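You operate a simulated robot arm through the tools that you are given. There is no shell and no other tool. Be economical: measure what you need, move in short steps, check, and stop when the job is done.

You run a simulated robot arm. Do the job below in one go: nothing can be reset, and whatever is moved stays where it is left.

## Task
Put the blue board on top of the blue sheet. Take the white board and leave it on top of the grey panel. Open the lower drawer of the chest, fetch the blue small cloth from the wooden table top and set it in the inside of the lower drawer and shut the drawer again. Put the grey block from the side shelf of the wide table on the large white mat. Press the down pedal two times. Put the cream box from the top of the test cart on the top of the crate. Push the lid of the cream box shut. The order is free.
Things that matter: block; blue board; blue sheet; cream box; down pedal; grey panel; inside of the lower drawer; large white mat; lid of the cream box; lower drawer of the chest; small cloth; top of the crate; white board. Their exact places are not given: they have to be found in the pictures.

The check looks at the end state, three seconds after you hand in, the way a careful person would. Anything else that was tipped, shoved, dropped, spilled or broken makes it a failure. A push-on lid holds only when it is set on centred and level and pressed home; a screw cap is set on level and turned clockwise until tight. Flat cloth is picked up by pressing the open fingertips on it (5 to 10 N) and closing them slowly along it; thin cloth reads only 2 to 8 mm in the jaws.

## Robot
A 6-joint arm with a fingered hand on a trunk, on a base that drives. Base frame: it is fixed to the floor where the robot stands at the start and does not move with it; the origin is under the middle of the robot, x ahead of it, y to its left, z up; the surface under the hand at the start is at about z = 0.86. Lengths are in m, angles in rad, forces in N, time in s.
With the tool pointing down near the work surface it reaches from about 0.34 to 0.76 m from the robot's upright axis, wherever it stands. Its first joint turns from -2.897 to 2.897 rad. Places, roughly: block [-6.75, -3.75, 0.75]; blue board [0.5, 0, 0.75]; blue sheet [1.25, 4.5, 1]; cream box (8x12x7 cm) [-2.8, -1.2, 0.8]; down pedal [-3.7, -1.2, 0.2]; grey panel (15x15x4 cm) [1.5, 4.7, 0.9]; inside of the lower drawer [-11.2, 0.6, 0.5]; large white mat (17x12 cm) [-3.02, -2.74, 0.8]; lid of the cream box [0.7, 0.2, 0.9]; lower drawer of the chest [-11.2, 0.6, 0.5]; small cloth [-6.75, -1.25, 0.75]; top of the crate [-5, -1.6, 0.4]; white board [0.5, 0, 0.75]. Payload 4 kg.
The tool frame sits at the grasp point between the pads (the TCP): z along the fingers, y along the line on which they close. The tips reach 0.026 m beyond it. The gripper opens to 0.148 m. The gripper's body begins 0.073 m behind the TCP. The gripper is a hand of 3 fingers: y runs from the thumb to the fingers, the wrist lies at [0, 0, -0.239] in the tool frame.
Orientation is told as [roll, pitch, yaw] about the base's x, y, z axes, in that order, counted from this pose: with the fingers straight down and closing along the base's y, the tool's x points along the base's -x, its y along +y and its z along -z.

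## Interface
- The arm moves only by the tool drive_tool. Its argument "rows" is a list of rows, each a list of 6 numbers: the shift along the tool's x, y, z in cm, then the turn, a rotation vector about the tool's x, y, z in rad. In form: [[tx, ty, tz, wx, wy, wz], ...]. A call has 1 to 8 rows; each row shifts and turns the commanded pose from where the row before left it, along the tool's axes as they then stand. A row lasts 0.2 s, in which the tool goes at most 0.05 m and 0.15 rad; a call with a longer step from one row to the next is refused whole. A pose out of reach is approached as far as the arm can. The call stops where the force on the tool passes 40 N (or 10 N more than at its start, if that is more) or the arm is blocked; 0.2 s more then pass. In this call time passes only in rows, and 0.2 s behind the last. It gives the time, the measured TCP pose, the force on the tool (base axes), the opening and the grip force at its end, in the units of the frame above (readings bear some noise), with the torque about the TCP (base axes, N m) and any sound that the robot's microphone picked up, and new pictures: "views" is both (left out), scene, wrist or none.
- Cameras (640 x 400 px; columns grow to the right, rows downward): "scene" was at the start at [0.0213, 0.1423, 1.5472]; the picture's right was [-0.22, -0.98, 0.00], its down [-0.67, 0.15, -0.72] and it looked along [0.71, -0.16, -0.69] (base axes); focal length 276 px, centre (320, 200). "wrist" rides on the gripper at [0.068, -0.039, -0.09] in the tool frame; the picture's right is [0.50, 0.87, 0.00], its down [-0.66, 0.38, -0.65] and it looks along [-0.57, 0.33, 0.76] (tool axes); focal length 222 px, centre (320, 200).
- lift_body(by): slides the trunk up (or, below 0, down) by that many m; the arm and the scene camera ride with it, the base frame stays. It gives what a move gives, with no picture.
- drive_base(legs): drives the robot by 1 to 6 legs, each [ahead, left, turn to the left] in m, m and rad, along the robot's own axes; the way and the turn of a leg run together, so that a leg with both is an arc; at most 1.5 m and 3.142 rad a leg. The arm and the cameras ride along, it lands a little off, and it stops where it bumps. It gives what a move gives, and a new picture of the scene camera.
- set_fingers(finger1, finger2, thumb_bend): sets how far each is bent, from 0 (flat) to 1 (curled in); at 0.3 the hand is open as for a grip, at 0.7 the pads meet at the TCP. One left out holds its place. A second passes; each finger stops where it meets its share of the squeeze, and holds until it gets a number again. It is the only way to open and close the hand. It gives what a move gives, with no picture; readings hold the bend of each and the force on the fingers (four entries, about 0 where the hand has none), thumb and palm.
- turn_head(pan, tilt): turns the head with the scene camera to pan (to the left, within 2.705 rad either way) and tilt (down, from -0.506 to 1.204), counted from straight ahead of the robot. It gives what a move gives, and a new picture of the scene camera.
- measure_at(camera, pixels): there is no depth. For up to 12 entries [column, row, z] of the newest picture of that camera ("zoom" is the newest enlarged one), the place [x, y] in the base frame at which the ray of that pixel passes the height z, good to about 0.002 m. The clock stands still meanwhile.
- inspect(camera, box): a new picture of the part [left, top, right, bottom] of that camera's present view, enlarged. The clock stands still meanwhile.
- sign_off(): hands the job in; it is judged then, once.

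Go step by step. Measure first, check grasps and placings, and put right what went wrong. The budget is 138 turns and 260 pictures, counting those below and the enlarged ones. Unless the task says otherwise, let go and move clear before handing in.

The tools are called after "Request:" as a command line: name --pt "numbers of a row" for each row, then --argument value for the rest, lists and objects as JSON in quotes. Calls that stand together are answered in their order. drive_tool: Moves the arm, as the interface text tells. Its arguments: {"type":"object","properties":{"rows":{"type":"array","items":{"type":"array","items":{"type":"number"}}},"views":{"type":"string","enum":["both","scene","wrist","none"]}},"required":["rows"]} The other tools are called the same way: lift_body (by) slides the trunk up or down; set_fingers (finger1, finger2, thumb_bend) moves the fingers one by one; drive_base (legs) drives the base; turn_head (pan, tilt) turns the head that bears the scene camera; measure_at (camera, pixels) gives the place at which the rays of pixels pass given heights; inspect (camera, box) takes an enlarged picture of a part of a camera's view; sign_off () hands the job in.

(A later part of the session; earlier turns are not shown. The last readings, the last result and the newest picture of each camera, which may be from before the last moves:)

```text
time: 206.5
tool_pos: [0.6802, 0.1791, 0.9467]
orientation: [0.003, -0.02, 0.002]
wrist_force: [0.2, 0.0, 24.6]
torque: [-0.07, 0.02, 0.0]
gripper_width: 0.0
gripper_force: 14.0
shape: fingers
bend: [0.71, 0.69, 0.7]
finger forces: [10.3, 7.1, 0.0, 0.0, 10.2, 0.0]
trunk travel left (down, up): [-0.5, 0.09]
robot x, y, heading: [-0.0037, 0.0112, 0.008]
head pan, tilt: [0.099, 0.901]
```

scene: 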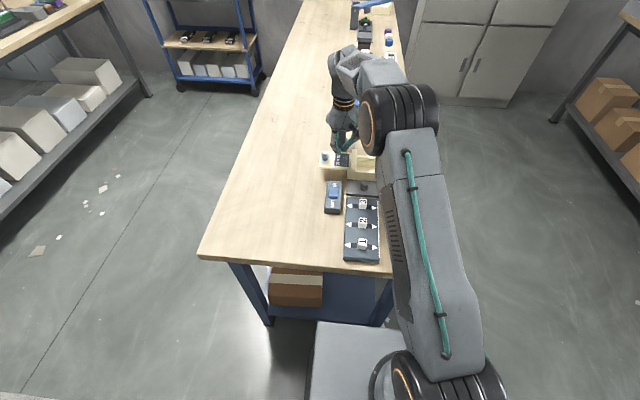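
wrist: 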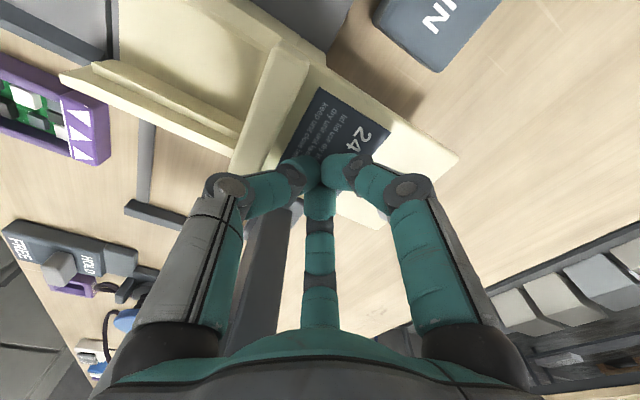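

Touching the plate (25 N). Raise a few mm, then push toward -y against the ridge.

Request:
drive_tool --pt "0 0 -0.8 0 0 0" --pt "0 -1.5 0 0 0 0" --pt "0 -1.5 0 0 0 0" --pt "0 -1.5 0 0 0 0"

Request:
inspect --camera "scene" --box '[300, 100, 410, 220]'

```text
time: 207.5
tool_pos: [0.6832, 0.1343, 0.9501]
orientation: [0.0, -0.014, 0.002]
wrist_force: [0.4, -0.5, -0.1]
torque: [-0.04, 0.02, 0.0]
gripper_width: 0.0001
gripper_force: 0.1
shape: fingers
bend: [0.69, 0.69, 0.7]
finger forces: [0.0, 0.0, 0.0, 0.1, 0.0, 0.0]
trunk travel left (down, up): [-0.5, 0.09]
robot x, y, heading: [0.0017, 0.0112, 0.001]
head pan, tilt: [0.099, 0.901]
```

scene: 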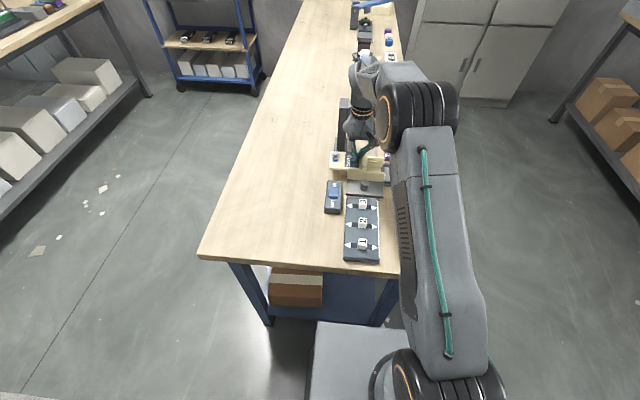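
wrist: 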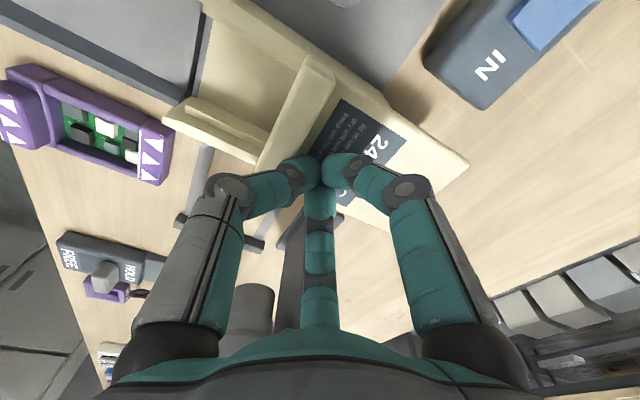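

```text
3.33 times, centred on (355, 160) of scene
```

zoom: 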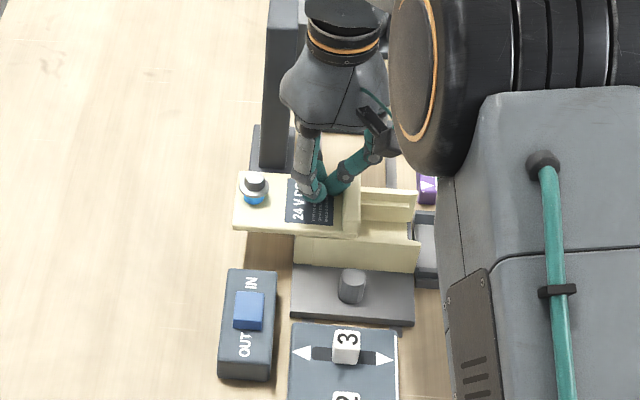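

The lid slides nicely (about 3.5 cm so far). Keep pushing until it stops.

Request:
drive_tool --pt "0 -1.5 0 0 0 0" --pt "0 -1.5 0 0 0 0" --pt "0 -1 0 0 0 0" --pt "0 -0.7 0 0 0 0" --pt "0 -0.7 0 0 0 0" --pt "0 -0.6 0 0 0 0" --pt "0 -0.5 0 0 0 0"

Request:
inspect --camera "scene" --box '[300, 100, 410, 220]'

```text
time: 209.1
tool_pos: [0.6812, 0.0708, 0.9518]
orientation: [0.003, -0.013, 0.0]
wrist_force: [0.4, 5.6, 1.7]
torque: [0.05, -0.02, 0.01]
gripper_width: 0.0001
gripper_force: 3.9
shape: fingers
bend: [0.69, 0.69, 0.71]
finger forces: [0.0, 0.0, 0.0, 0.0, 7.5, 0.1]
trunk travel left (down, up): [-0.5, 0.09]
robot x, y, heading: [-0.0007, 0.0111, 0.009]
head pan, tilt: [0.099, 0.901]
```

scene: 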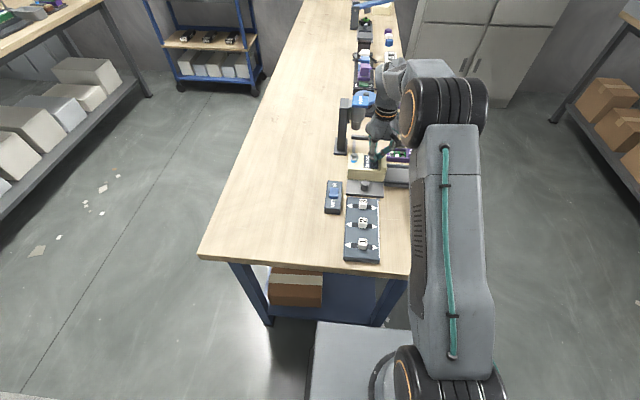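
wrist: 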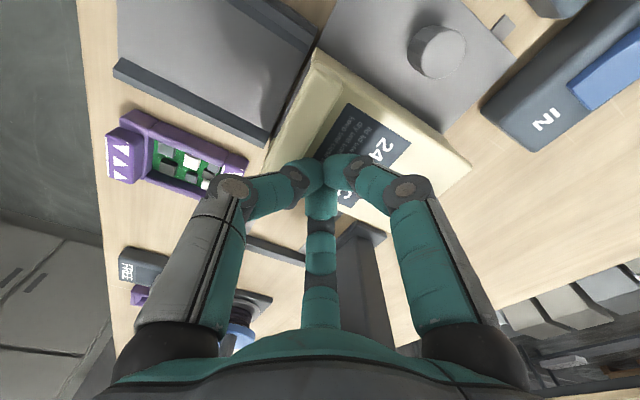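

```text
3.33 times, centred on (355, 160) of scene
```

zoom: 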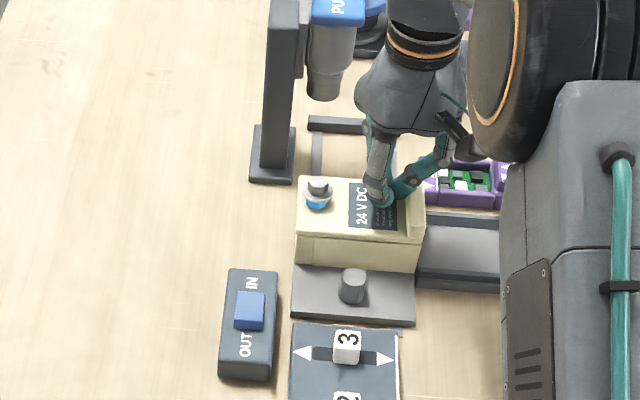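

Lid appears home; push a little harder to make sure.

Request:
drive_tool --pt "0 -0.4 0 0 0 0" --pt "0 -0.4 0 0 0 0" --pt "0 -0.4 0 0 0 0" --views "none"

Request:
drive_tool --pt "0 1.5 0 0 0 0" --pt "0 0 -4 0 0 0" --pt "2 0 -4 0 0 0" --pt "3 -2 -3 0 0 0" --pt "3 -3 0 0 0 0" --pt "3 -3 0 0 0 0"

Request:
inspect --camera "scene" --box '[310, 130, 400, 210]'

```text
time: 209.9
tool_pos: [0.6808, 0.0587, 0.951]
orientation: [0.0, -0.015, 0.004]
wrist_force: [0.1, 13.3, 5.7]
torque: [0.22, -0.01, 0.0]
gripper_width: 0.0
gripper_force: 9.7
shape: fingers
bend: [0.68, 0.68, 0.74]
finger forces: [0.1, 0.0, 0.0, 0.0, 19.6, 0.0]
trunk travel left (down, up): [-0.5, 0.09]
robot x, y, heading: [0.002, 0.0083, 0.003]
head pan, tilt: [0.099, 0.901]
```

```text
time: 211.3
tool_pos: [0.5685, -0.0072, 1.0586]
orientation: [-0.001, -0.013, 0.001]
wrist_force: [0.3, 0.0, 0.4]
torque: [0.01, -0.03, -0.02]
gripper_width: 0.0
gripper_force: 0.1
shape: fingers
bend: [0.69, 0.69, 0.7]
finger forces: [0.1, 0.0, 0.1, 0.0, 0.0, 0.0]
trunk travel left (down, up): [-0.5, 0.09]
robot x, y, heading: [0.0007, 0.015, -0.001]
head pan, tilt: [0.099, 0.901]
```

scene: 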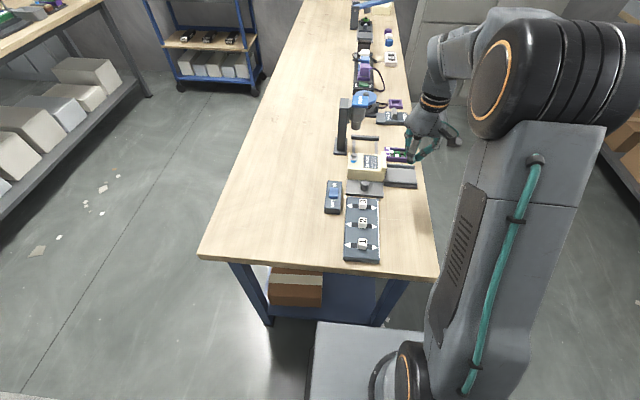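
wrist: 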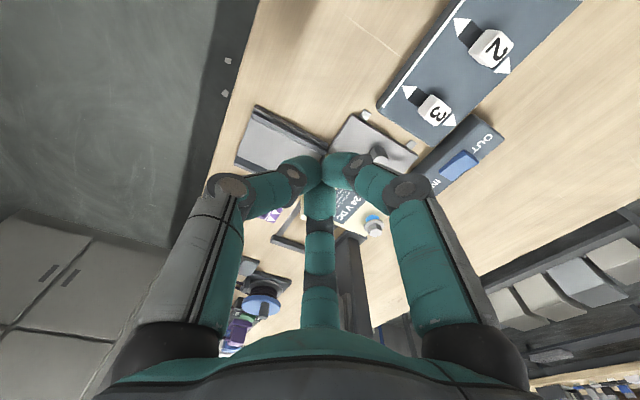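

```text
5.00 times, centred on (355, 170) of scene
```

zoom: 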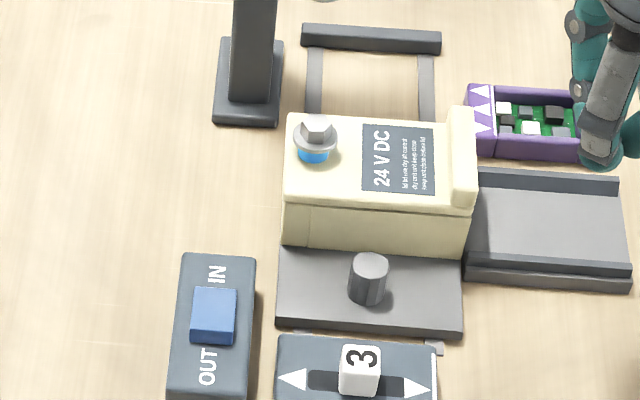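

Lid is shut flush. Next, the area behind the robot: back up and turn around, then look.

Request:
drive_base --legs '[[-0.35, 0, 0], [0, 0, -1.571], [0, 0, -1.571]]'

Request:
turn_head --pan 0 --tilt 0.4

Request:
measure_at --camera "scene" --pixels '[[320, 200, 0.0]]'

```text
time: 221.1
tool_pos: [-0.9214, 0.0086, 1.0585]
orientation: [0.0, -0.015, -3.109]
wrist_force: [0.1, 0.9, -0.2]
torque: [-0.05, -0.03, -0.03]
gripper_width: 0.0
gripper_force: 0.0
shape: fingers
bend: [0.69, 0.69, 0.7]
finger forces: [0.0, 0.1, 0.0, 0.0, 0.0, 0.0]
trunk travel left (down, up): [-0.5, 0.09]
robot x, y, heading: [-0.3532, 0.0089, -3.106]
head pan, tilt: [0.099, 0.901]
```

scene: 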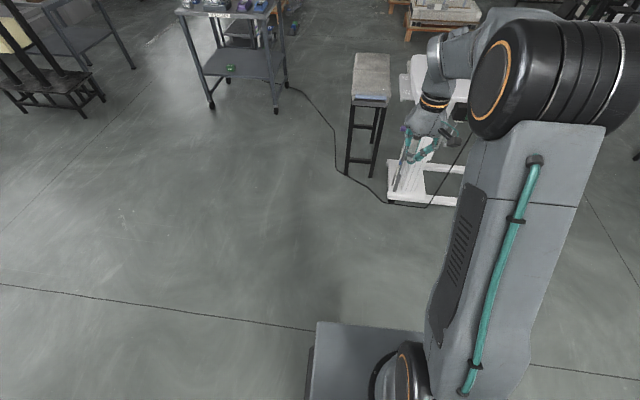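

```text
time: 222.1
tool_pos: [-0.9213, 0.0068, 1.0591]
orientation: [0.001, -0.015, -3.11]
wrist_force: [0.6, 0.0, 0.5]
torque: [0.01, -0.02, -0.03]
gripper_width: 0.0
gripper_force: 0.0
shape: fingers
bend: [0.69, 0.69, 0.7]
finger forces: [0.0, 0.0, 0.0, 0.0, 0.1, 0.1]
trunk travel left (down, up): [-0.5, 0.09]
robot x, y, heading: [-0.3518, 0.0083, -3.104]
head pan, tilt: [0.0, 0.4]
```

scene: 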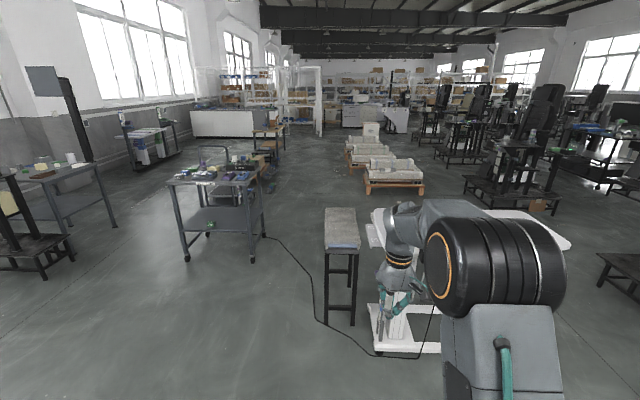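

```text
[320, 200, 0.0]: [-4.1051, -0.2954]
```

Request:
measure_at --camera "scene" --pixels '[[187, 260, 0], [253, 262, 0], [172, 188, 0.8], [262, 183, 0.8], [228, 165, 0.8], [328, 322, 0], [354, 326, 0], [378, 352, 0], [66, 160, 0.8], [116, 227, 0], [40, 180, 0.8], [300, 250, 0]]'

Request:
inspect --camera "scene" --box '[150, 120, 290, 220]'

Request:
inspect --camera "scene" --box '[0, 100, 140, 280]'

```text
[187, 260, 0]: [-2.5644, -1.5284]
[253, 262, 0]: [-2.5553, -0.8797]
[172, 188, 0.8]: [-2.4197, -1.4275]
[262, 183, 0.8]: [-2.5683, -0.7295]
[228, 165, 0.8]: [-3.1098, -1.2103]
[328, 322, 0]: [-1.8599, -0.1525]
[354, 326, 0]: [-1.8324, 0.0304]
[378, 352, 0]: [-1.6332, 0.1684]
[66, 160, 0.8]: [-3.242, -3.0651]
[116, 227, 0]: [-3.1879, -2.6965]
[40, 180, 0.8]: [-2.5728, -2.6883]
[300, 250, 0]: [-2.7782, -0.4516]
```

```text
4.00 times, centred on (220, 170) of scene
```

zoom: 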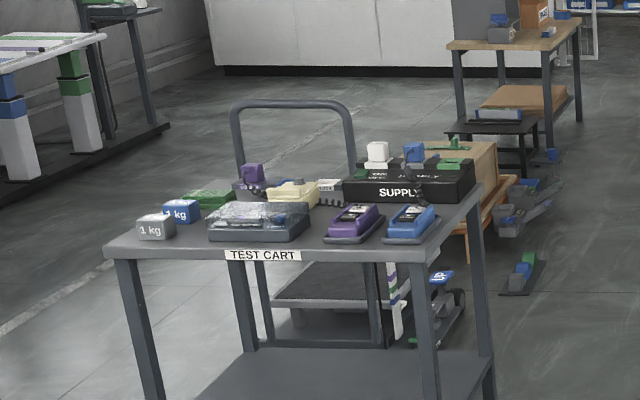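

```text
2.22 times, centred on (70, 190) of scene
```

zoom: 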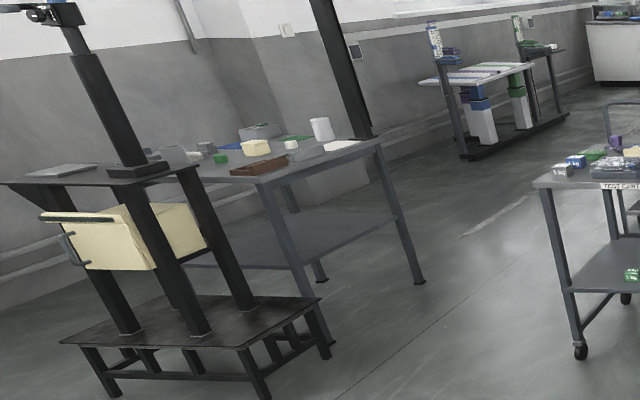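

The TEST CART is at x -2.5…-3.1, y -0.75…-1.5. Drive up to its near side.

Request:
drive_base --legs '[[0.4, 1.2, 0], [1.2, 0.05, -0.037]]'

Request:
turn_head --pan 0 --tilt 0.75

Request:
inspect --camera "scene" --box '[200, 100, 440, 260]'

```text
time: 234.1
tool_pos: [-2.4808, -1.2433, 1.0586]
orientation: [0.002, -0.015, 3.132]
wrist_force: [-0.6, 0.2, 0.0]
torque: [0.03, -0.01, 0.01]
gripper_width: 0.0001
gripper_force: 0.0
shape: fingers
bend: [0.69, 0.69, 0.7]
finger forces: [0.1, 0.0, 0.0, 0.0, 0.1, 0.0]
trunk travel left (down, up): [-0.5, 0.09]
robot x, y, heading: [-1.9094, -1.2712, 3.14]
head pan, tilt: [0.0, 0.4]
```

scene: 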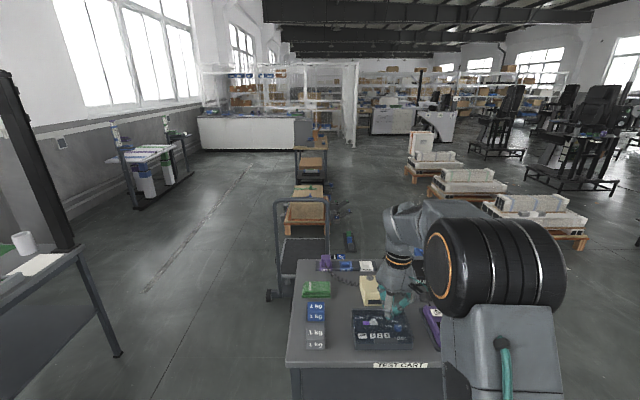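

```text
time: 234.9
tool_pos: [-2.4795, -1.2435, 1.0591]
orientation: [0.002, -0.014, 3.133]
wrist_force: [-0.3, 0.0, -0.4]
torque: [-0.04, -0.01, -0.02]
gripper_width: 0.0002
gripper_force: 0.0
shape: fingers
bend: [0.69, 0.69, 0.7]
finger forces: [0.0, 0.0, 0.0, 0.0, 0.0, 0.1]
trunk travel left (down, up): [-0.5, 0.09]
robot x, y, heading: [-1.9117, -1.2668, 3.133]
head pan, tilt: [0.0, 0.75]
```

scene: 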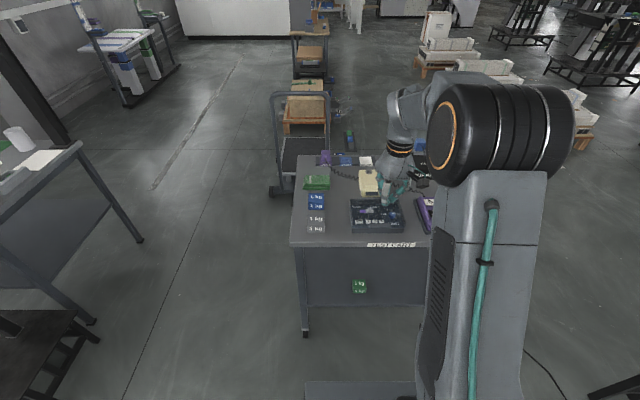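

```text
2.50 times, centred on (320, 180) of scene
```

zoom: 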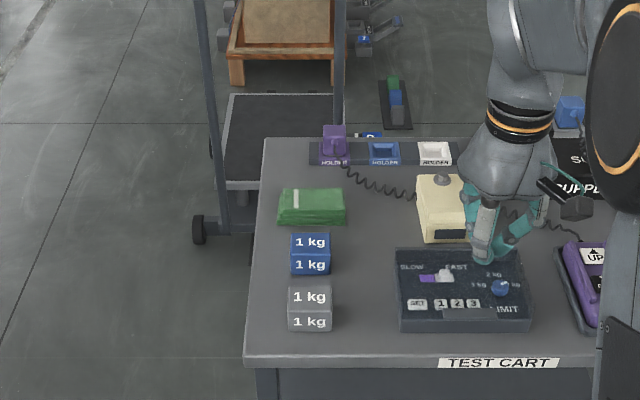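

The cream box is at zoom (440,205) behind the tester. Retract the arm a bit so I can see it fully.

Request:
drive_tool --pt "3 -3 -2 0 0 0" --pt "3 -3 -2 0 0 0" --pt "3 -3 -2 0 0 0" --pt "3 -3 -2 0 0 0" --pt "3 -3 -2 0 0 0"

Request:
inspect --camera "scene" --box '[290, 120, 450, 260]'

```text
time: 236.1
tool_pos: [-2.3284, -1.0925, 1.1558]
orientation: [0.003, -0.015, 3.134]
wrist_force: [0.1, 0.5, -0.3]
torque: [0.02, 0.0, 0.01]
gripper_width: 0.0003
gripper_force: 0.0
shape: fingers
bend: [0.69, 0.69, 0.7]
finger forces: [0.1, 0.0, 0.1, 0.0, 0.0, 0.0]
trunk travel left (down, up): [-0.5, 0.09]
robot x, y, heading: [-1.9138, -1.2653, 3.138]
head pan, tilt: [0.0, 0.75]
```

scene: 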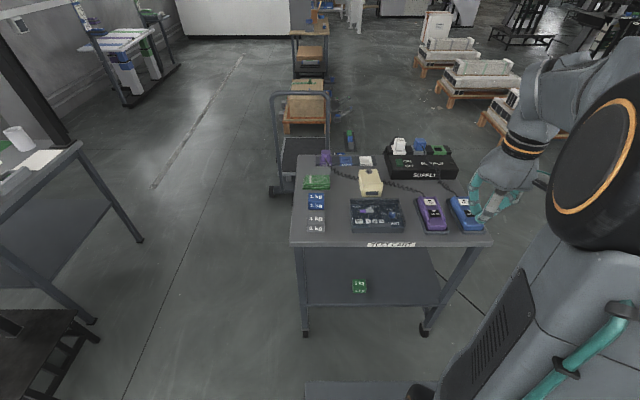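
wrist: 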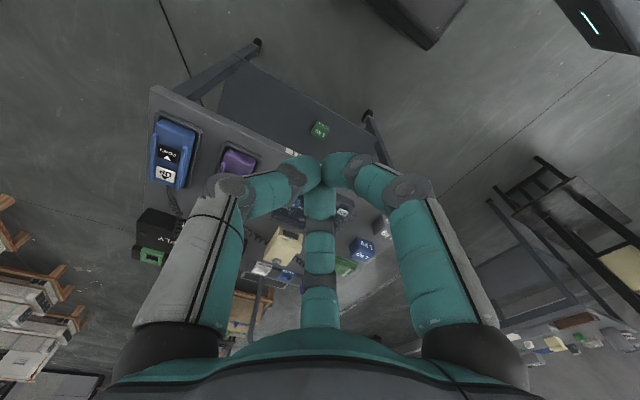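

```text
2.86 times, centred on (370, 190) of scene
```

zoom: 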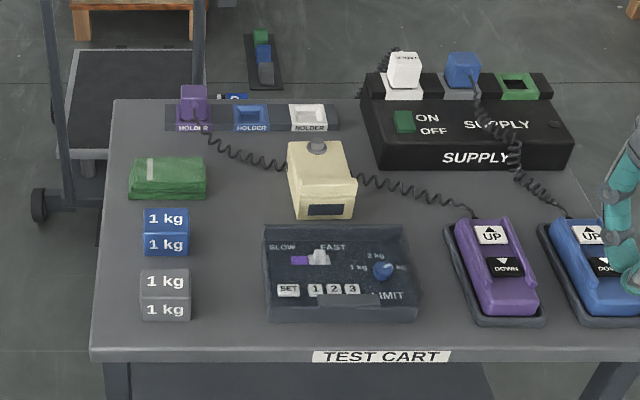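

Request:
measure_at --camera "zoom" --pixels '[[90, 352, 0.7], [90, 352, 0.75], [90, 352, 0.8], [300, 217, 0.75], [355, 217, 0.75], [300, 217, 0.8], [355, 217, 0.8], [297, 175, 0.85], [356, 175, 0.85], [288, 145, 0.85], [345, 143, 0.85], [262, 60, 0.08]]'

Request:
measure_at --camera "scene" --pixels '[[306, 334, 0.0], [425, 333, 0.0]]'

```text
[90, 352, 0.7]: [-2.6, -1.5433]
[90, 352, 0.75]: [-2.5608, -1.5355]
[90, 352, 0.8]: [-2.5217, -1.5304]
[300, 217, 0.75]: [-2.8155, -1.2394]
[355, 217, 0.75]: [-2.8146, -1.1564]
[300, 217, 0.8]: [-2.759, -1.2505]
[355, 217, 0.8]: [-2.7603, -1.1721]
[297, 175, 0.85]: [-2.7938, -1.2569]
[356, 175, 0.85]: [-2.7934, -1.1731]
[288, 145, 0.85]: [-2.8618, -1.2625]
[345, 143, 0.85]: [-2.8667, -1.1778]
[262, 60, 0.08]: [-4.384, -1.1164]
```

```text
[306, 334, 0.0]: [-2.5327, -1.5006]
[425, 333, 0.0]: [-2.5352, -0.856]
```

Cart top ≈0.80; cream box centre ≈(-2.797,-1.212), about 8 cm wide. Drive 0.22 closer, open the hand and approach above.

Request:
drive_base --legs '[[0.22, 0, 0]]'

Request:
set_fingers --finger1 0.32 --finger2 0.32 --thumb_bend 0.32

Request:
inspect --camera "scene" --box '[290, 120, 450, 260]'

Request:
measure_at --camera "scene" --pixels '[[320, 200, 0.8]]'

```text
time: 237.8
tool_pos: [-2.5508, -1.0926, 1.1563]
orientation: [0.001, -0.015, 3.134]
wrist_force: [0.3, 0.0, -0.4]
torque: [0.02, -0.01, 0.01]
gripper_width: 0.0
gripper_force: 0.0
shape: fingers
bend: [0.69, 0.69, 0.7]
finger forces: [0.0, 0.0, 0.0, 0.0, 0.1, 0.0]
trunk travel left (down, up): [-0.5, 0.09]
robot x, y, heading: [-2.1338, -1.2631, 3.137]
head pan, tilt: [0.0, 0.75]
```

scene: 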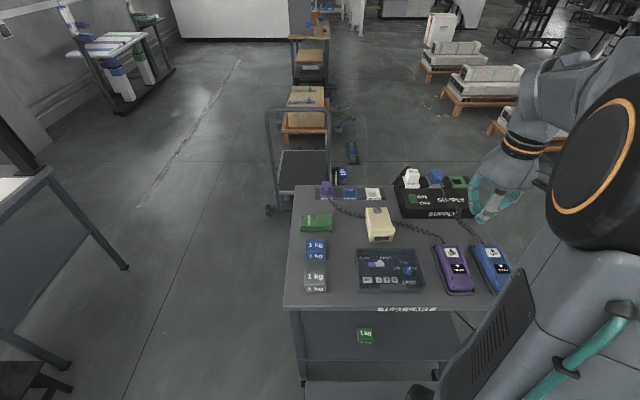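

```text
time: 238.8
tool_pos: [-2.5509, -1.0934, 1.1559]
orientation: [0.0, -0.014, 3.135]
wrist_force: [0.5, 0.4, 0.4]
torque: [0.01, 0.0, -0.01]
gripper_width: 0.1204
gripper_force: 0.2
shape: fingers
bend: [0.32, 0.32, 0.32]
finger forces: [0.0, 0.0, 0.0, 0.0, 0.0, 0.0]
trunk travel left (down, up): [-0.5, 0.09]
robot x, y, heading: [-2.1333, -1.2665, 3.139]
head pan, tilt: [0.0, 0.75]
```

```text
2.86 times, centred on (370, 190) of scene
```

zoom: 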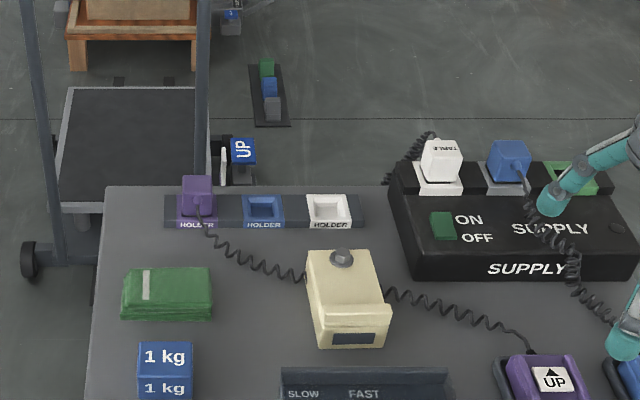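

```text
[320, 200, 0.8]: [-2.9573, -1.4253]
```

Request:
measure_at --camera "zoom" --pixels '[[319, 348, 0.8], [391, 347, 0.8], [316, 318, 0.87], [391, 305, 0.87], [305, 252, 0.87], [371, 250, 0.87], [343, 257, 0.885], [280, 370, 0.83], [450, 368, 0.83], [270, 80, 0.08], [240, 150, 0.2]]'

```text
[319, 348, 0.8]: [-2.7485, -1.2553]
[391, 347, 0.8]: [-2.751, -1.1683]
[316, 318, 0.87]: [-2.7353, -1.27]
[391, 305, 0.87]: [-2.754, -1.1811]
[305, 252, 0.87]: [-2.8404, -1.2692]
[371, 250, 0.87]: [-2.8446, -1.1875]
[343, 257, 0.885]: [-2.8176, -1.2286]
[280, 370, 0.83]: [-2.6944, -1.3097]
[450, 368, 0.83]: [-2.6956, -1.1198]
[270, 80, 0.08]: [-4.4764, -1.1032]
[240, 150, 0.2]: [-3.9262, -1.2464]
```

Box: x -2.75…-2.842, y -1.257…-1.17. Move above it.

Request:
drive_tool --pt "-4 2 1 0 0 0" --pt "-4 2 1 0 0 0" --pt "-4 2 2 0 0 0" --pt "-4 2 2 0 0 0" --pt "-4 2 2 0 0 0" --pt "-4.4 2 1 0 0 0" --pt "0 0 4 0 0 0" --pt "0 0 4 0 0 0"

Request:
inspect --camera "scene" --box '[320, 160, 450, 280]'

```text
time: 240.6
tool_pos: [-2.7972, -1.2105, 0.9892]
orientation: [0.001, -0.014, 3.136]
wrist_force: [0.0, -0.2, -0.4]
torque: [0.02, 0.02, 0.0]
gripper_width: 0.1205
gripper_force: 0.0
shape: fingers
bend: [0.32, 0.32, 0.32]
finger forces: [0.0, 0.0, 0.0, 0.0, 0.0, 0.0]
trunk travel left (down, up): [-0.5, 0.09]
robot x, y, heading: [-2.1339, -1.2662, 3.14]
head pan, tilt: [0.0, 0.75]
```

scene: 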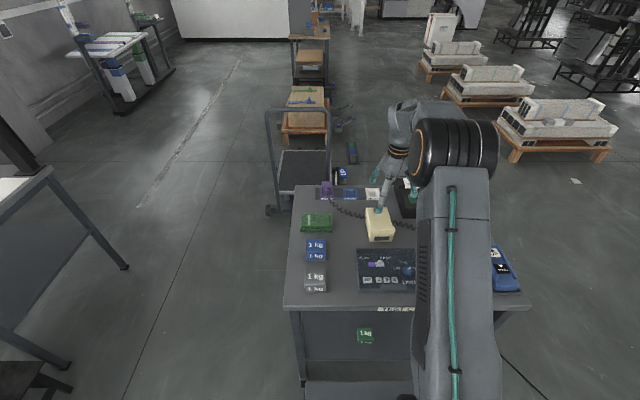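
wrist: 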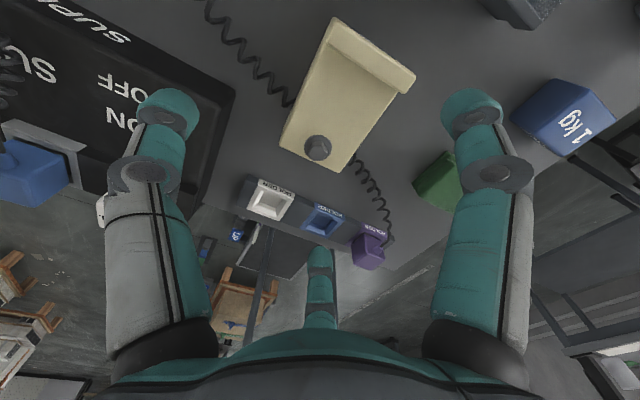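

```text
3.33 times, centred on (385, 220) of scene
```

zoom: 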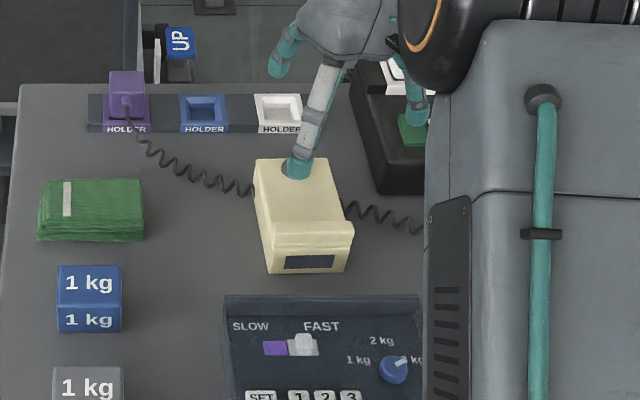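

Request:
measure_at --camera "wrist" --pixels '[[331, 20, 0.86], [414, 75, 0.86], [345, 172, 0.86], [279, 140, 0.86], [345, 172, 0.84], [279, 140, 0.84], [331, 20, 0.84]]'

```text
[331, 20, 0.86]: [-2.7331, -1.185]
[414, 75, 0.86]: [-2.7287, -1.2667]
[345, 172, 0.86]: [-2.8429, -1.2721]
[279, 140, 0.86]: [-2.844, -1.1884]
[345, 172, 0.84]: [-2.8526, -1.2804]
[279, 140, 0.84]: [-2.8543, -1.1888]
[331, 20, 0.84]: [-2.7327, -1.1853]
```

The box is longer along x (x -2.844…-2.731, y -1.270…-1.187). Rotate the hand so the thumb takes the near end and the fingers the long sides.

Request:
drive_tool --pt "0 0 0 0 0 0.142" --pt "0 0 0 0 0 0.142" --pt "0 0 0 0 0 0.142" --pt "0 0 0 0 0 0.142" --pt "0 0 0 0 0 0.142" --pt "0 0 0 0 0 0.142" --pt "0 0 0 0 0 0.142" --pt "0 0 0 0 0 0.142" --views "none"

Request:
drive_tool --pt "0 0 0 0 0 0.142" --pt "0 0 0 0 0 0.142" --pt "0 0 0 0 0 0.142" --pt "1.6 -1.2 2 0 0 0" --pt "0 0 2.5 0 0 0"

```text
time: 242.4
tool_pos: [-2.798, -1.2107, 0.9894]
orientation: [0.014, -0.004, 1.997]
wrist_force: [0.1, 0.5, -0.6]
torque: [-0.01, -0.03, -0.01]
gripper_width: 0.1206
gripper_force: 0.1
shape: fingers
bend: [0.32, 0.32, 0.32]
finger forces: [0.0, 0.1, 0.0, 0.0, 0.0, 0.0]
trunk travel left (down, up): [-0.5, 0.09]
robot x, y, heading: [-2.1313, -1.2663, 3.133]
head pan, tilt: [0.0, 0.75]
```

```text
time: 243.6
tool_pos: [-2.7863, -1.2277, 0.9434]
orientation: [0.013, 0.0, 1.57]
wrist_force: [0.3, -0.1, 0.2]
torque: [0.01, 0.02, -0.01]
gripper_width: 0.1202
gripper_force: 0.0
shape: fingers
bend: [0.32, 0.32, 0.32]
finger forces: [0.0, 0.0, 0.0, 0.1, 0.1, 0.1]
trunk travel left (down, up): [-0.5, 0.09]
robot x, y, heading: [-2.1324, -1.2643, 3.135]
head pan, tilt: [0.0, 0.75]
```

scene: 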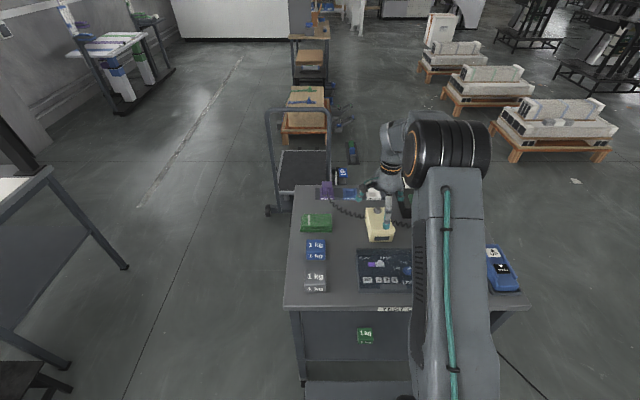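
wrist: 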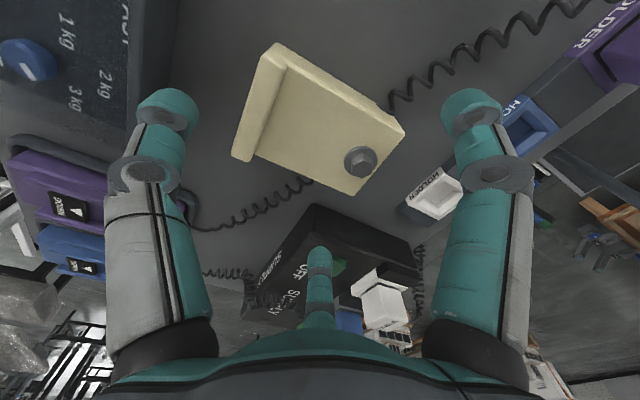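

Request:
measure_at --camera "wrist" --pixels '[[275, 45, 0.865], [405, 130, 0.865], [358, 192, 0.865], [234, 155, 0.865], [250, 158, 0.8], [352, 195, 0.8]]'

```text
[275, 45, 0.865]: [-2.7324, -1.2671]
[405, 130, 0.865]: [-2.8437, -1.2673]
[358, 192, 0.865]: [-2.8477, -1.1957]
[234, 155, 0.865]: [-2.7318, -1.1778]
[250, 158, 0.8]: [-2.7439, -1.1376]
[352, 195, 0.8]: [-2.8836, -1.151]
```

Request:
drive_tool --pt "0 0 4 0 0 0" --pt "0 0 3.5 0 0 0" --pt "0 0 1.8 0 0 0" --views "none"

Request:
set_fingers --thumb_bend 0.42

Request:
set_fingers --finger1 0.65 --finger2 0.65

Request:
set_fingers --thumb_bend 0.7

Request:
drive_tool --pt "0 0 0 0 0 0"

```text
time: 244.4
tool_pos: [-2.7865, -1.2277, 0.8526]
orientation: [0.016, -0.001, 1.573]
wrist_force: [1.1, 0.4, 3.9]
torque: [0.04, -0.22, -0.03]
gripper_width: 0.1217
gripper_force: 2.3
shape: fingers
bend: [0.32, 0.32, 0.32]
finger forces: [0.0, 0.0, 0.1, 0.1, 3.5, 0.0]
trunk travel left (down, up): [-0.5, 0.09]
robot x, y, heading: [-2.1348, -1.2647, 3.143]
head pan, tilt: [0.0, 0.75]
```

```text
time: 245.4
tool_pos: [-2.7877, -1.2273, 0.8513]
orientation: [0.015, 0.0, 1.572]
wrist_force: [5.2, 0.3, 14.3]
torque: [-0.03, -0.58, 0.01]
gripper_width: 0.1078
gripper_force: 6.3
shape: fingers
bend: [0.32, 0.32, 0.42]
finger forces: [0.0, 0.0, 0.0, 0.0, 12.7, 0.1]
trunk travel left (down, up): [-0.5, 0.09]
robot x, y, heading: [-2.1371, -1.2622, 3.132]
head pan, tilt: [0.0, 0.75]
```

```text
time: 246.4
tool_pos: [-2.7875, -1.2274, 0.8535]
orientation: [0.018, -0.001, 1.572]
wrist_force: [-5.0, -0.9, 26.9]
torque: [-0.01, 0.63, 0.01]
gripper_width: 0.0813
gripper_force: 18.9
shape: fingers
bend: [0.47, 0.46, 0.42]
finger forces: [16.8, 16.3, 0.1, 0.0, 4.7, 0.0]
trunk travel left (down, up): [-0.5, 0.09]
robot x, y, heading: [-2.1325, -1.2662, 3.143]
head pan, tilt: [0.0, 0.75]
```

```text
time: 247.4
tool_pos: [-2.7855, -1.2264, 0.8527]
orientation: [0.016, 0.0, 1.571]
wrist_force: [6.4, -0.7, 34.6]
torque: [-0.17, -1.15, -0.05]
gripper_width: 0.0763
gripper_force: 27.7
shape: fingers
bend: [0.47, 0.45, 0.51]
finger forces: [12.2, 10.4, 0.0, 0.0, 32.6, 0.1]
trunk travel left (down, up): [-0.5, 0.09]
robot x, y, heading: [-2.1337, -1.2667, 3.138]
head pan, tilt: [0.0, 0.75]
```

```text
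time: 247.8
tool_pos: [-2.7856, -1.2281, 0.8532]
orientation: [0.017, -0.001, 1.572]
wrist_force: [6.9, -0.9, 36.0]
torque: [-0.16, -1.15, -0.05]
gripper_width: 0.0762
gripper_force: 27.7
shape: fingers
bend: [0.47, 0.46, 0.51]
finger forces: [12.2, 10.3, 0.1, 0.1, 32.9, 0.0]
trunk travel left (down, up): [-0.5, 0.09]
robot x, y, heading: [-2.1298, -1.266, 3.139]
head pan, tilt: [0.0, 0.75]
```

scene: 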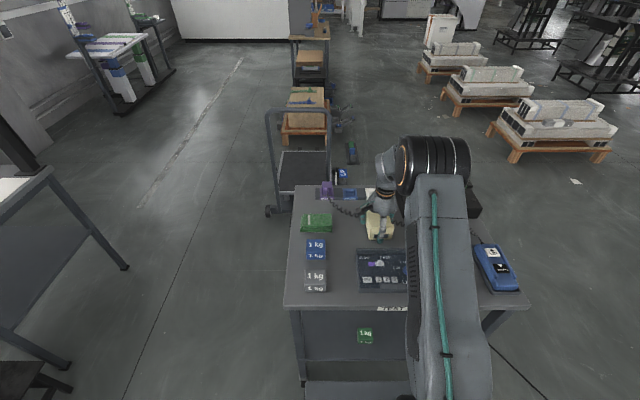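
wrist: 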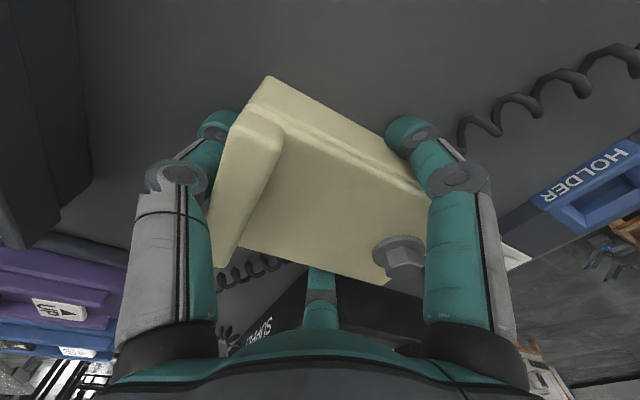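

Grip holds with fingers on the sides and the thumb on the near end. Lift slowly.

Request:
drive_tool --pt "0 0 -0.5 0 0 0" --pt "0 0 -0.7 0 0 0" --pt "0 0 -1 0 0 0" --pt "0 0 -1.5 0 0 0" --views "wrist"

Request:
inspect --camera "scene" --box '[320, 160, 450, 280]'

```text
time: 248.8
tool_pos: [-2.7863, -1.2286, 0.8873]
orientation: [0.014, 0.001, 1.574]
wrist_force: [0.1, -0.6, -3.6]
torque: [-0.01, -0.04, 0.0]
gripper_width: 0.0662
gripper_force: 11.4
shape: fingers
bend: [0.48, 0.46, 0.54]
finger forces: [6.2, 6.9, 0.0, 0.0, 9.0, 0.0]
trunk travel left (down, up): [-0.5, 0.09]
robot x, y, heading: [-2.138, -1.2634, 3.138]
head pan, tilt: [0.0, 0.75]
```

wrist: 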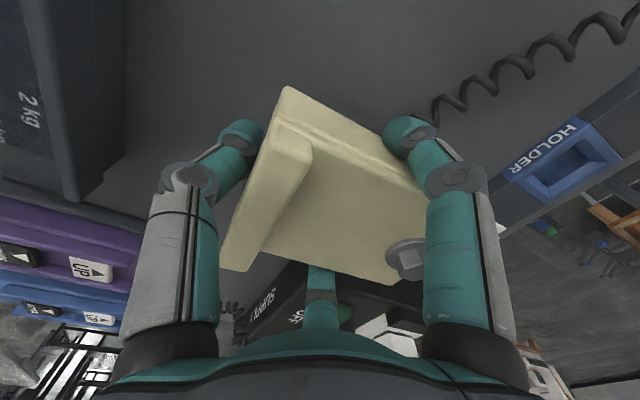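

```text
3.33 times, centred on (385, 220) of scene
```

zoom: 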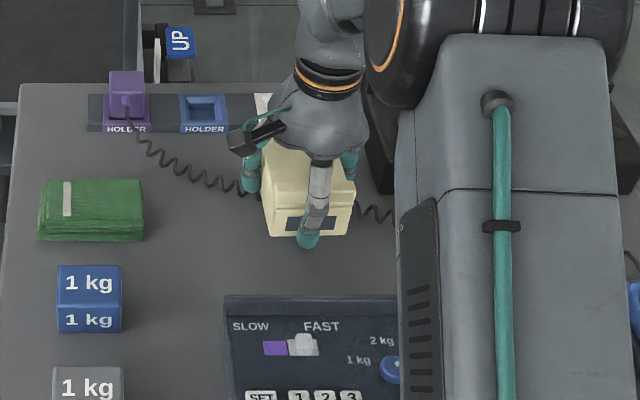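

Lifted (≈3.6 N). Firm the grip, raise, and survey the route to the crate.

Request:
set_fingers --finger1 0.7 --finger2 0.7

Request:
drive_tool --pt "0 0 -4 0 0 0" --pt "0 0 -4 0 0 0" --pt "0 0 -4 0 0 0" --pt "0 -3 -3 0 0 0" --pt "0 -4 0 0 0 0" --pt "0 -4 0 0 0 0" --pt "0 -4 0 0 0 0" --pt "0 -4 0 0 0 0"

Request:
turn_head --pan 0.15 --tilt 0.5

```text
time: 249.8
tool_pos: [-2.7873, -1.2278, 0.8876]
orientation: [0.013, 0.0, 1.573]
wrist_force: [0.4, 0.3, -3.3]
torque: [-0.02, -0.11, 0.01]
gripper_width: 0.0571
gripper_force: 9.6
shape: fingers
bend: [0.49, 0.47, 0.57]
finger forces: [7.1, 7.1, 0.1, 0.0, 5.6, 0.0]
trunk travel left (down, up): [-0.5, 0.09]
robot x, y, heading: [-2.1356, -1.2651, 3.14]
head pan, tilt: [0.0, 0.75]
```

```text
time: 251.6
tool_pos: [-2.5945, -1.2267, 1.0356]
orientation: [0.013, -0.002, 1.573]
wrist_force: [0.0, -0.5, -3.9]
torque: [-0.02, -0.08, 0.03]
gripper_width: 0.0575
gripper_force: 9.6
shape: fingers
bend: [0.49, 0.47, 0.57]
finger forces: [7.1, 7.3, 0.1, 0.0, 5.4, 0.1]
trunk travel left (down, up): [-0.5, 0.09]
robot x, y, heading: [-2.1366, -1.2665, 3.138]
head pan, tilt: [0.0, 0.75]
```

scene: 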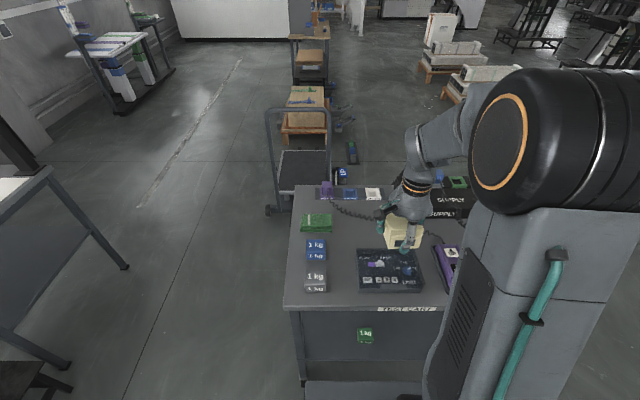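
wrist: 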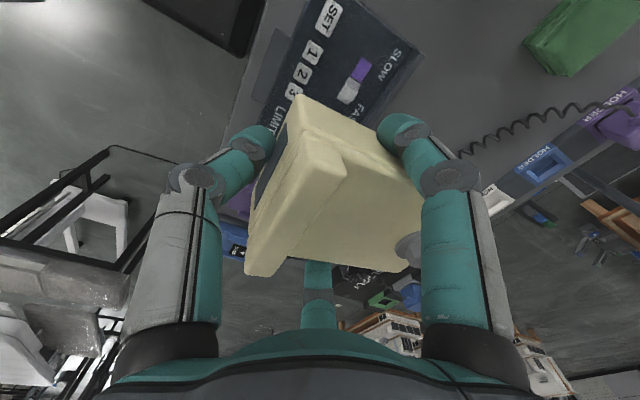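

```text
time: 252.4
tool_pos: [-2.5961, -1.228, 1.0368]
orientation: [0.014, 0.0, 1.572]
wrist_force: [-0.3, -0.3, -3.9]
torque: [-0.04, -0.08, 0.0]
gripper_width: 0.0572
gripper_force: 9.3
shape: fingers
bend: [0.49, 0.47, 0.57]
finger forces: [7.1, 7.2, 0.0, 0.0, 5.4, 0.0]
trunk travel left (down, up): [-0.5, 0.09]
robot x, y, heading: [-2.1343, -1.2641, 3.14]
head pan, tilt: [0.15, 0.499]
```

scene: 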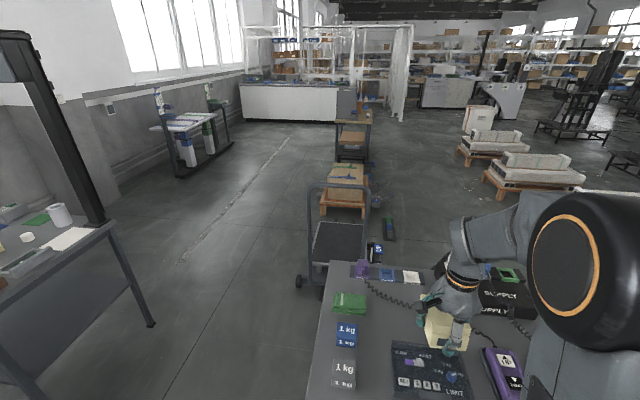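

Request:
inspect --camera "scene" --box '[280, 100, 420, 290]'

Request:
measure_at --camera "scene" --pixels '[[300, 287, 0], [313, 262, 0.2], [365, 224, 0.2], [322, 214, 0], [369, 215, 0], [324, 190, 0.4], [370, 190, 0.4], [389, 238, 0], [377, 255, 0.2], [150, 325, 0], [112, 225, 0.8], [338, 160, 0.4]]'

```text
2.11 times, centred on (350, 195) of scene
```

zoom: 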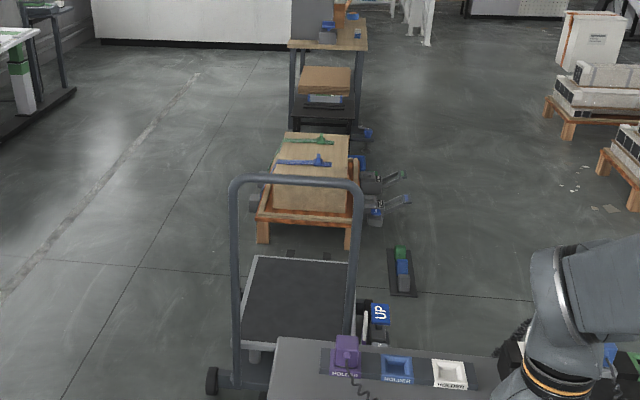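

```text
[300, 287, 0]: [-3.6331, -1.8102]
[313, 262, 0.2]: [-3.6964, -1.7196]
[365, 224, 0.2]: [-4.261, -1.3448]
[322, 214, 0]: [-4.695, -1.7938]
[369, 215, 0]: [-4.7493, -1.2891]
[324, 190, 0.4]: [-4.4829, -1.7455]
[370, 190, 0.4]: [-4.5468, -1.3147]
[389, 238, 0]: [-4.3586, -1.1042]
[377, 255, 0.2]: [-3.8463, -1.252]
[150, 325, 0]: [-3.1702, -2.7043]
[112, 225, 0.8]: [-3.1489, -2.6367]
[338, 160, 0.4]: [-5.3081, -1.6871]
```

Crate is at x≈-4.7…-5.3, y≈-1.8…-1.3, reachable from its -y side. Drive: back, sidestep, forward along y≈-2.15, then turn right to face +y.

Request:
drive_base --legs '[[-0.2, 0, 0], [0, 0.88, 0], [1.4, 0, 0], [1.4, 0, 0], [0, 0, -1.57]]'

Request:
turn_head --pan 0.2 --tilt 0.7

```text
time: 275.2
tool_pos: [-4.7063, -1.6738, 1.0359]
orientation: [0.013, -0.002, 0.005]
wrist_force: [0.1, 0.7, -3.6]
torque: [-0.06, 0.06, 0.01]
gripper_width: 0.0555
gripper_force: 10.1
shape: fingers
bend: [0.5, 0.47, 0.57]
finger forces: [7.4, 7.8, 0.0, 0.0, 4.1, 0.0]
trunk travel left (down, up): [-0.5, 0.09]
robot x, y, heading: [-4.7439, -2.1351, 1.573]
head pan, tilt: [0.15, 0.499]
```

scene: 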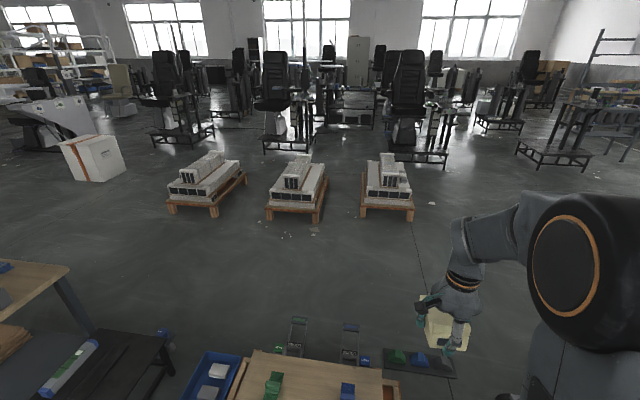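

```text
time: 276.0
tool_pos: [-4.7069, -1.6732, 1.0356]
orientation: [0.016, -0.001, 0.006]
wrist_force: [-0.5, 1.0, -2.9]
torque: [-0.13, 0.02, 0.0]
gripper_width: 0.0556
gripper_force: 9.6
shape: fingers
bend: [0.5, 0.47, 0.57]
finger forces: [7.4, 7.8, 0.0, 0.0, 4.0, 0.0]
trunk travel left (down, up): [-0.5, 0.09]
robot x, y, heading: [-4.7417, -2.1331, 1.569]
head pan, tilt: [0.201, 0.7]
```

scene: 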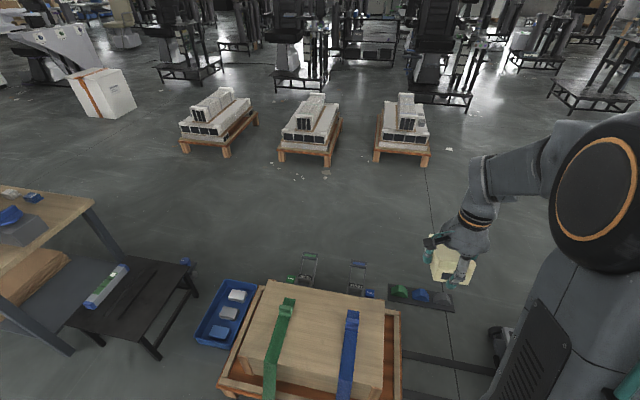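

Request:
inspect --camera "scene" --box '[190, 240, 420, 400]'

Request:
measure_at --camera "scene" --pixels '[[270, 280, 0.5], [385, 303, 0.5], [380, 393, 0.5], [240, 355, 0.5], [270, 280, 0.4], [385, 303, 0.4], [380, 393, 0.4], [240, 355, 0.4], [397, 310, 0.2], [288, 300, 0.45], [357, 312, 0.45]]'

```text
2.50 times, centred on (305, 320) of scene
```

zoom: 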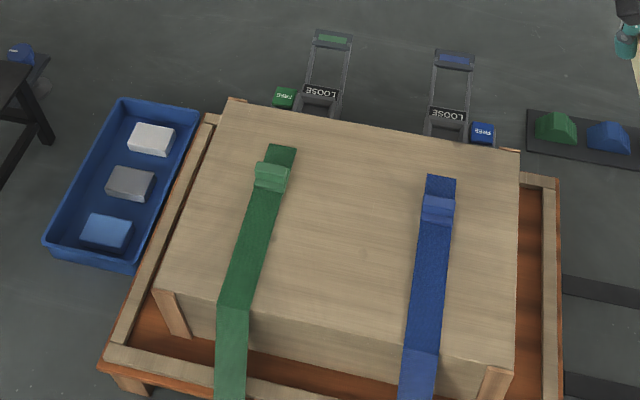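

```text
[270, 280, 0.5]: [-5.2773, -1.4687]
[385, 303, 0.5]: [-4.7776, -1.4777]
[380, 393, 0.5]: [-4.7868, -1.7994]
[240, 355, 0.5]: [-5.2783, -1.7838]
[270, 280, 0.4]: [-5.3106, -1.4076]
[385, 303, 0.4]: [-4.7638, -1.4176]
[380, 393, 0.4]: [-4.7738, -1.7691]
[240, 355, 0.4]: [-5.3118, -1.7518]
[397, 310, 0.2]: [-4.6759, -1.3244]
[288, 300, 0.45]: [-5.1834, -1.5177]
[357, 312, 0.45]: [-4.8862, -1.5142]
```

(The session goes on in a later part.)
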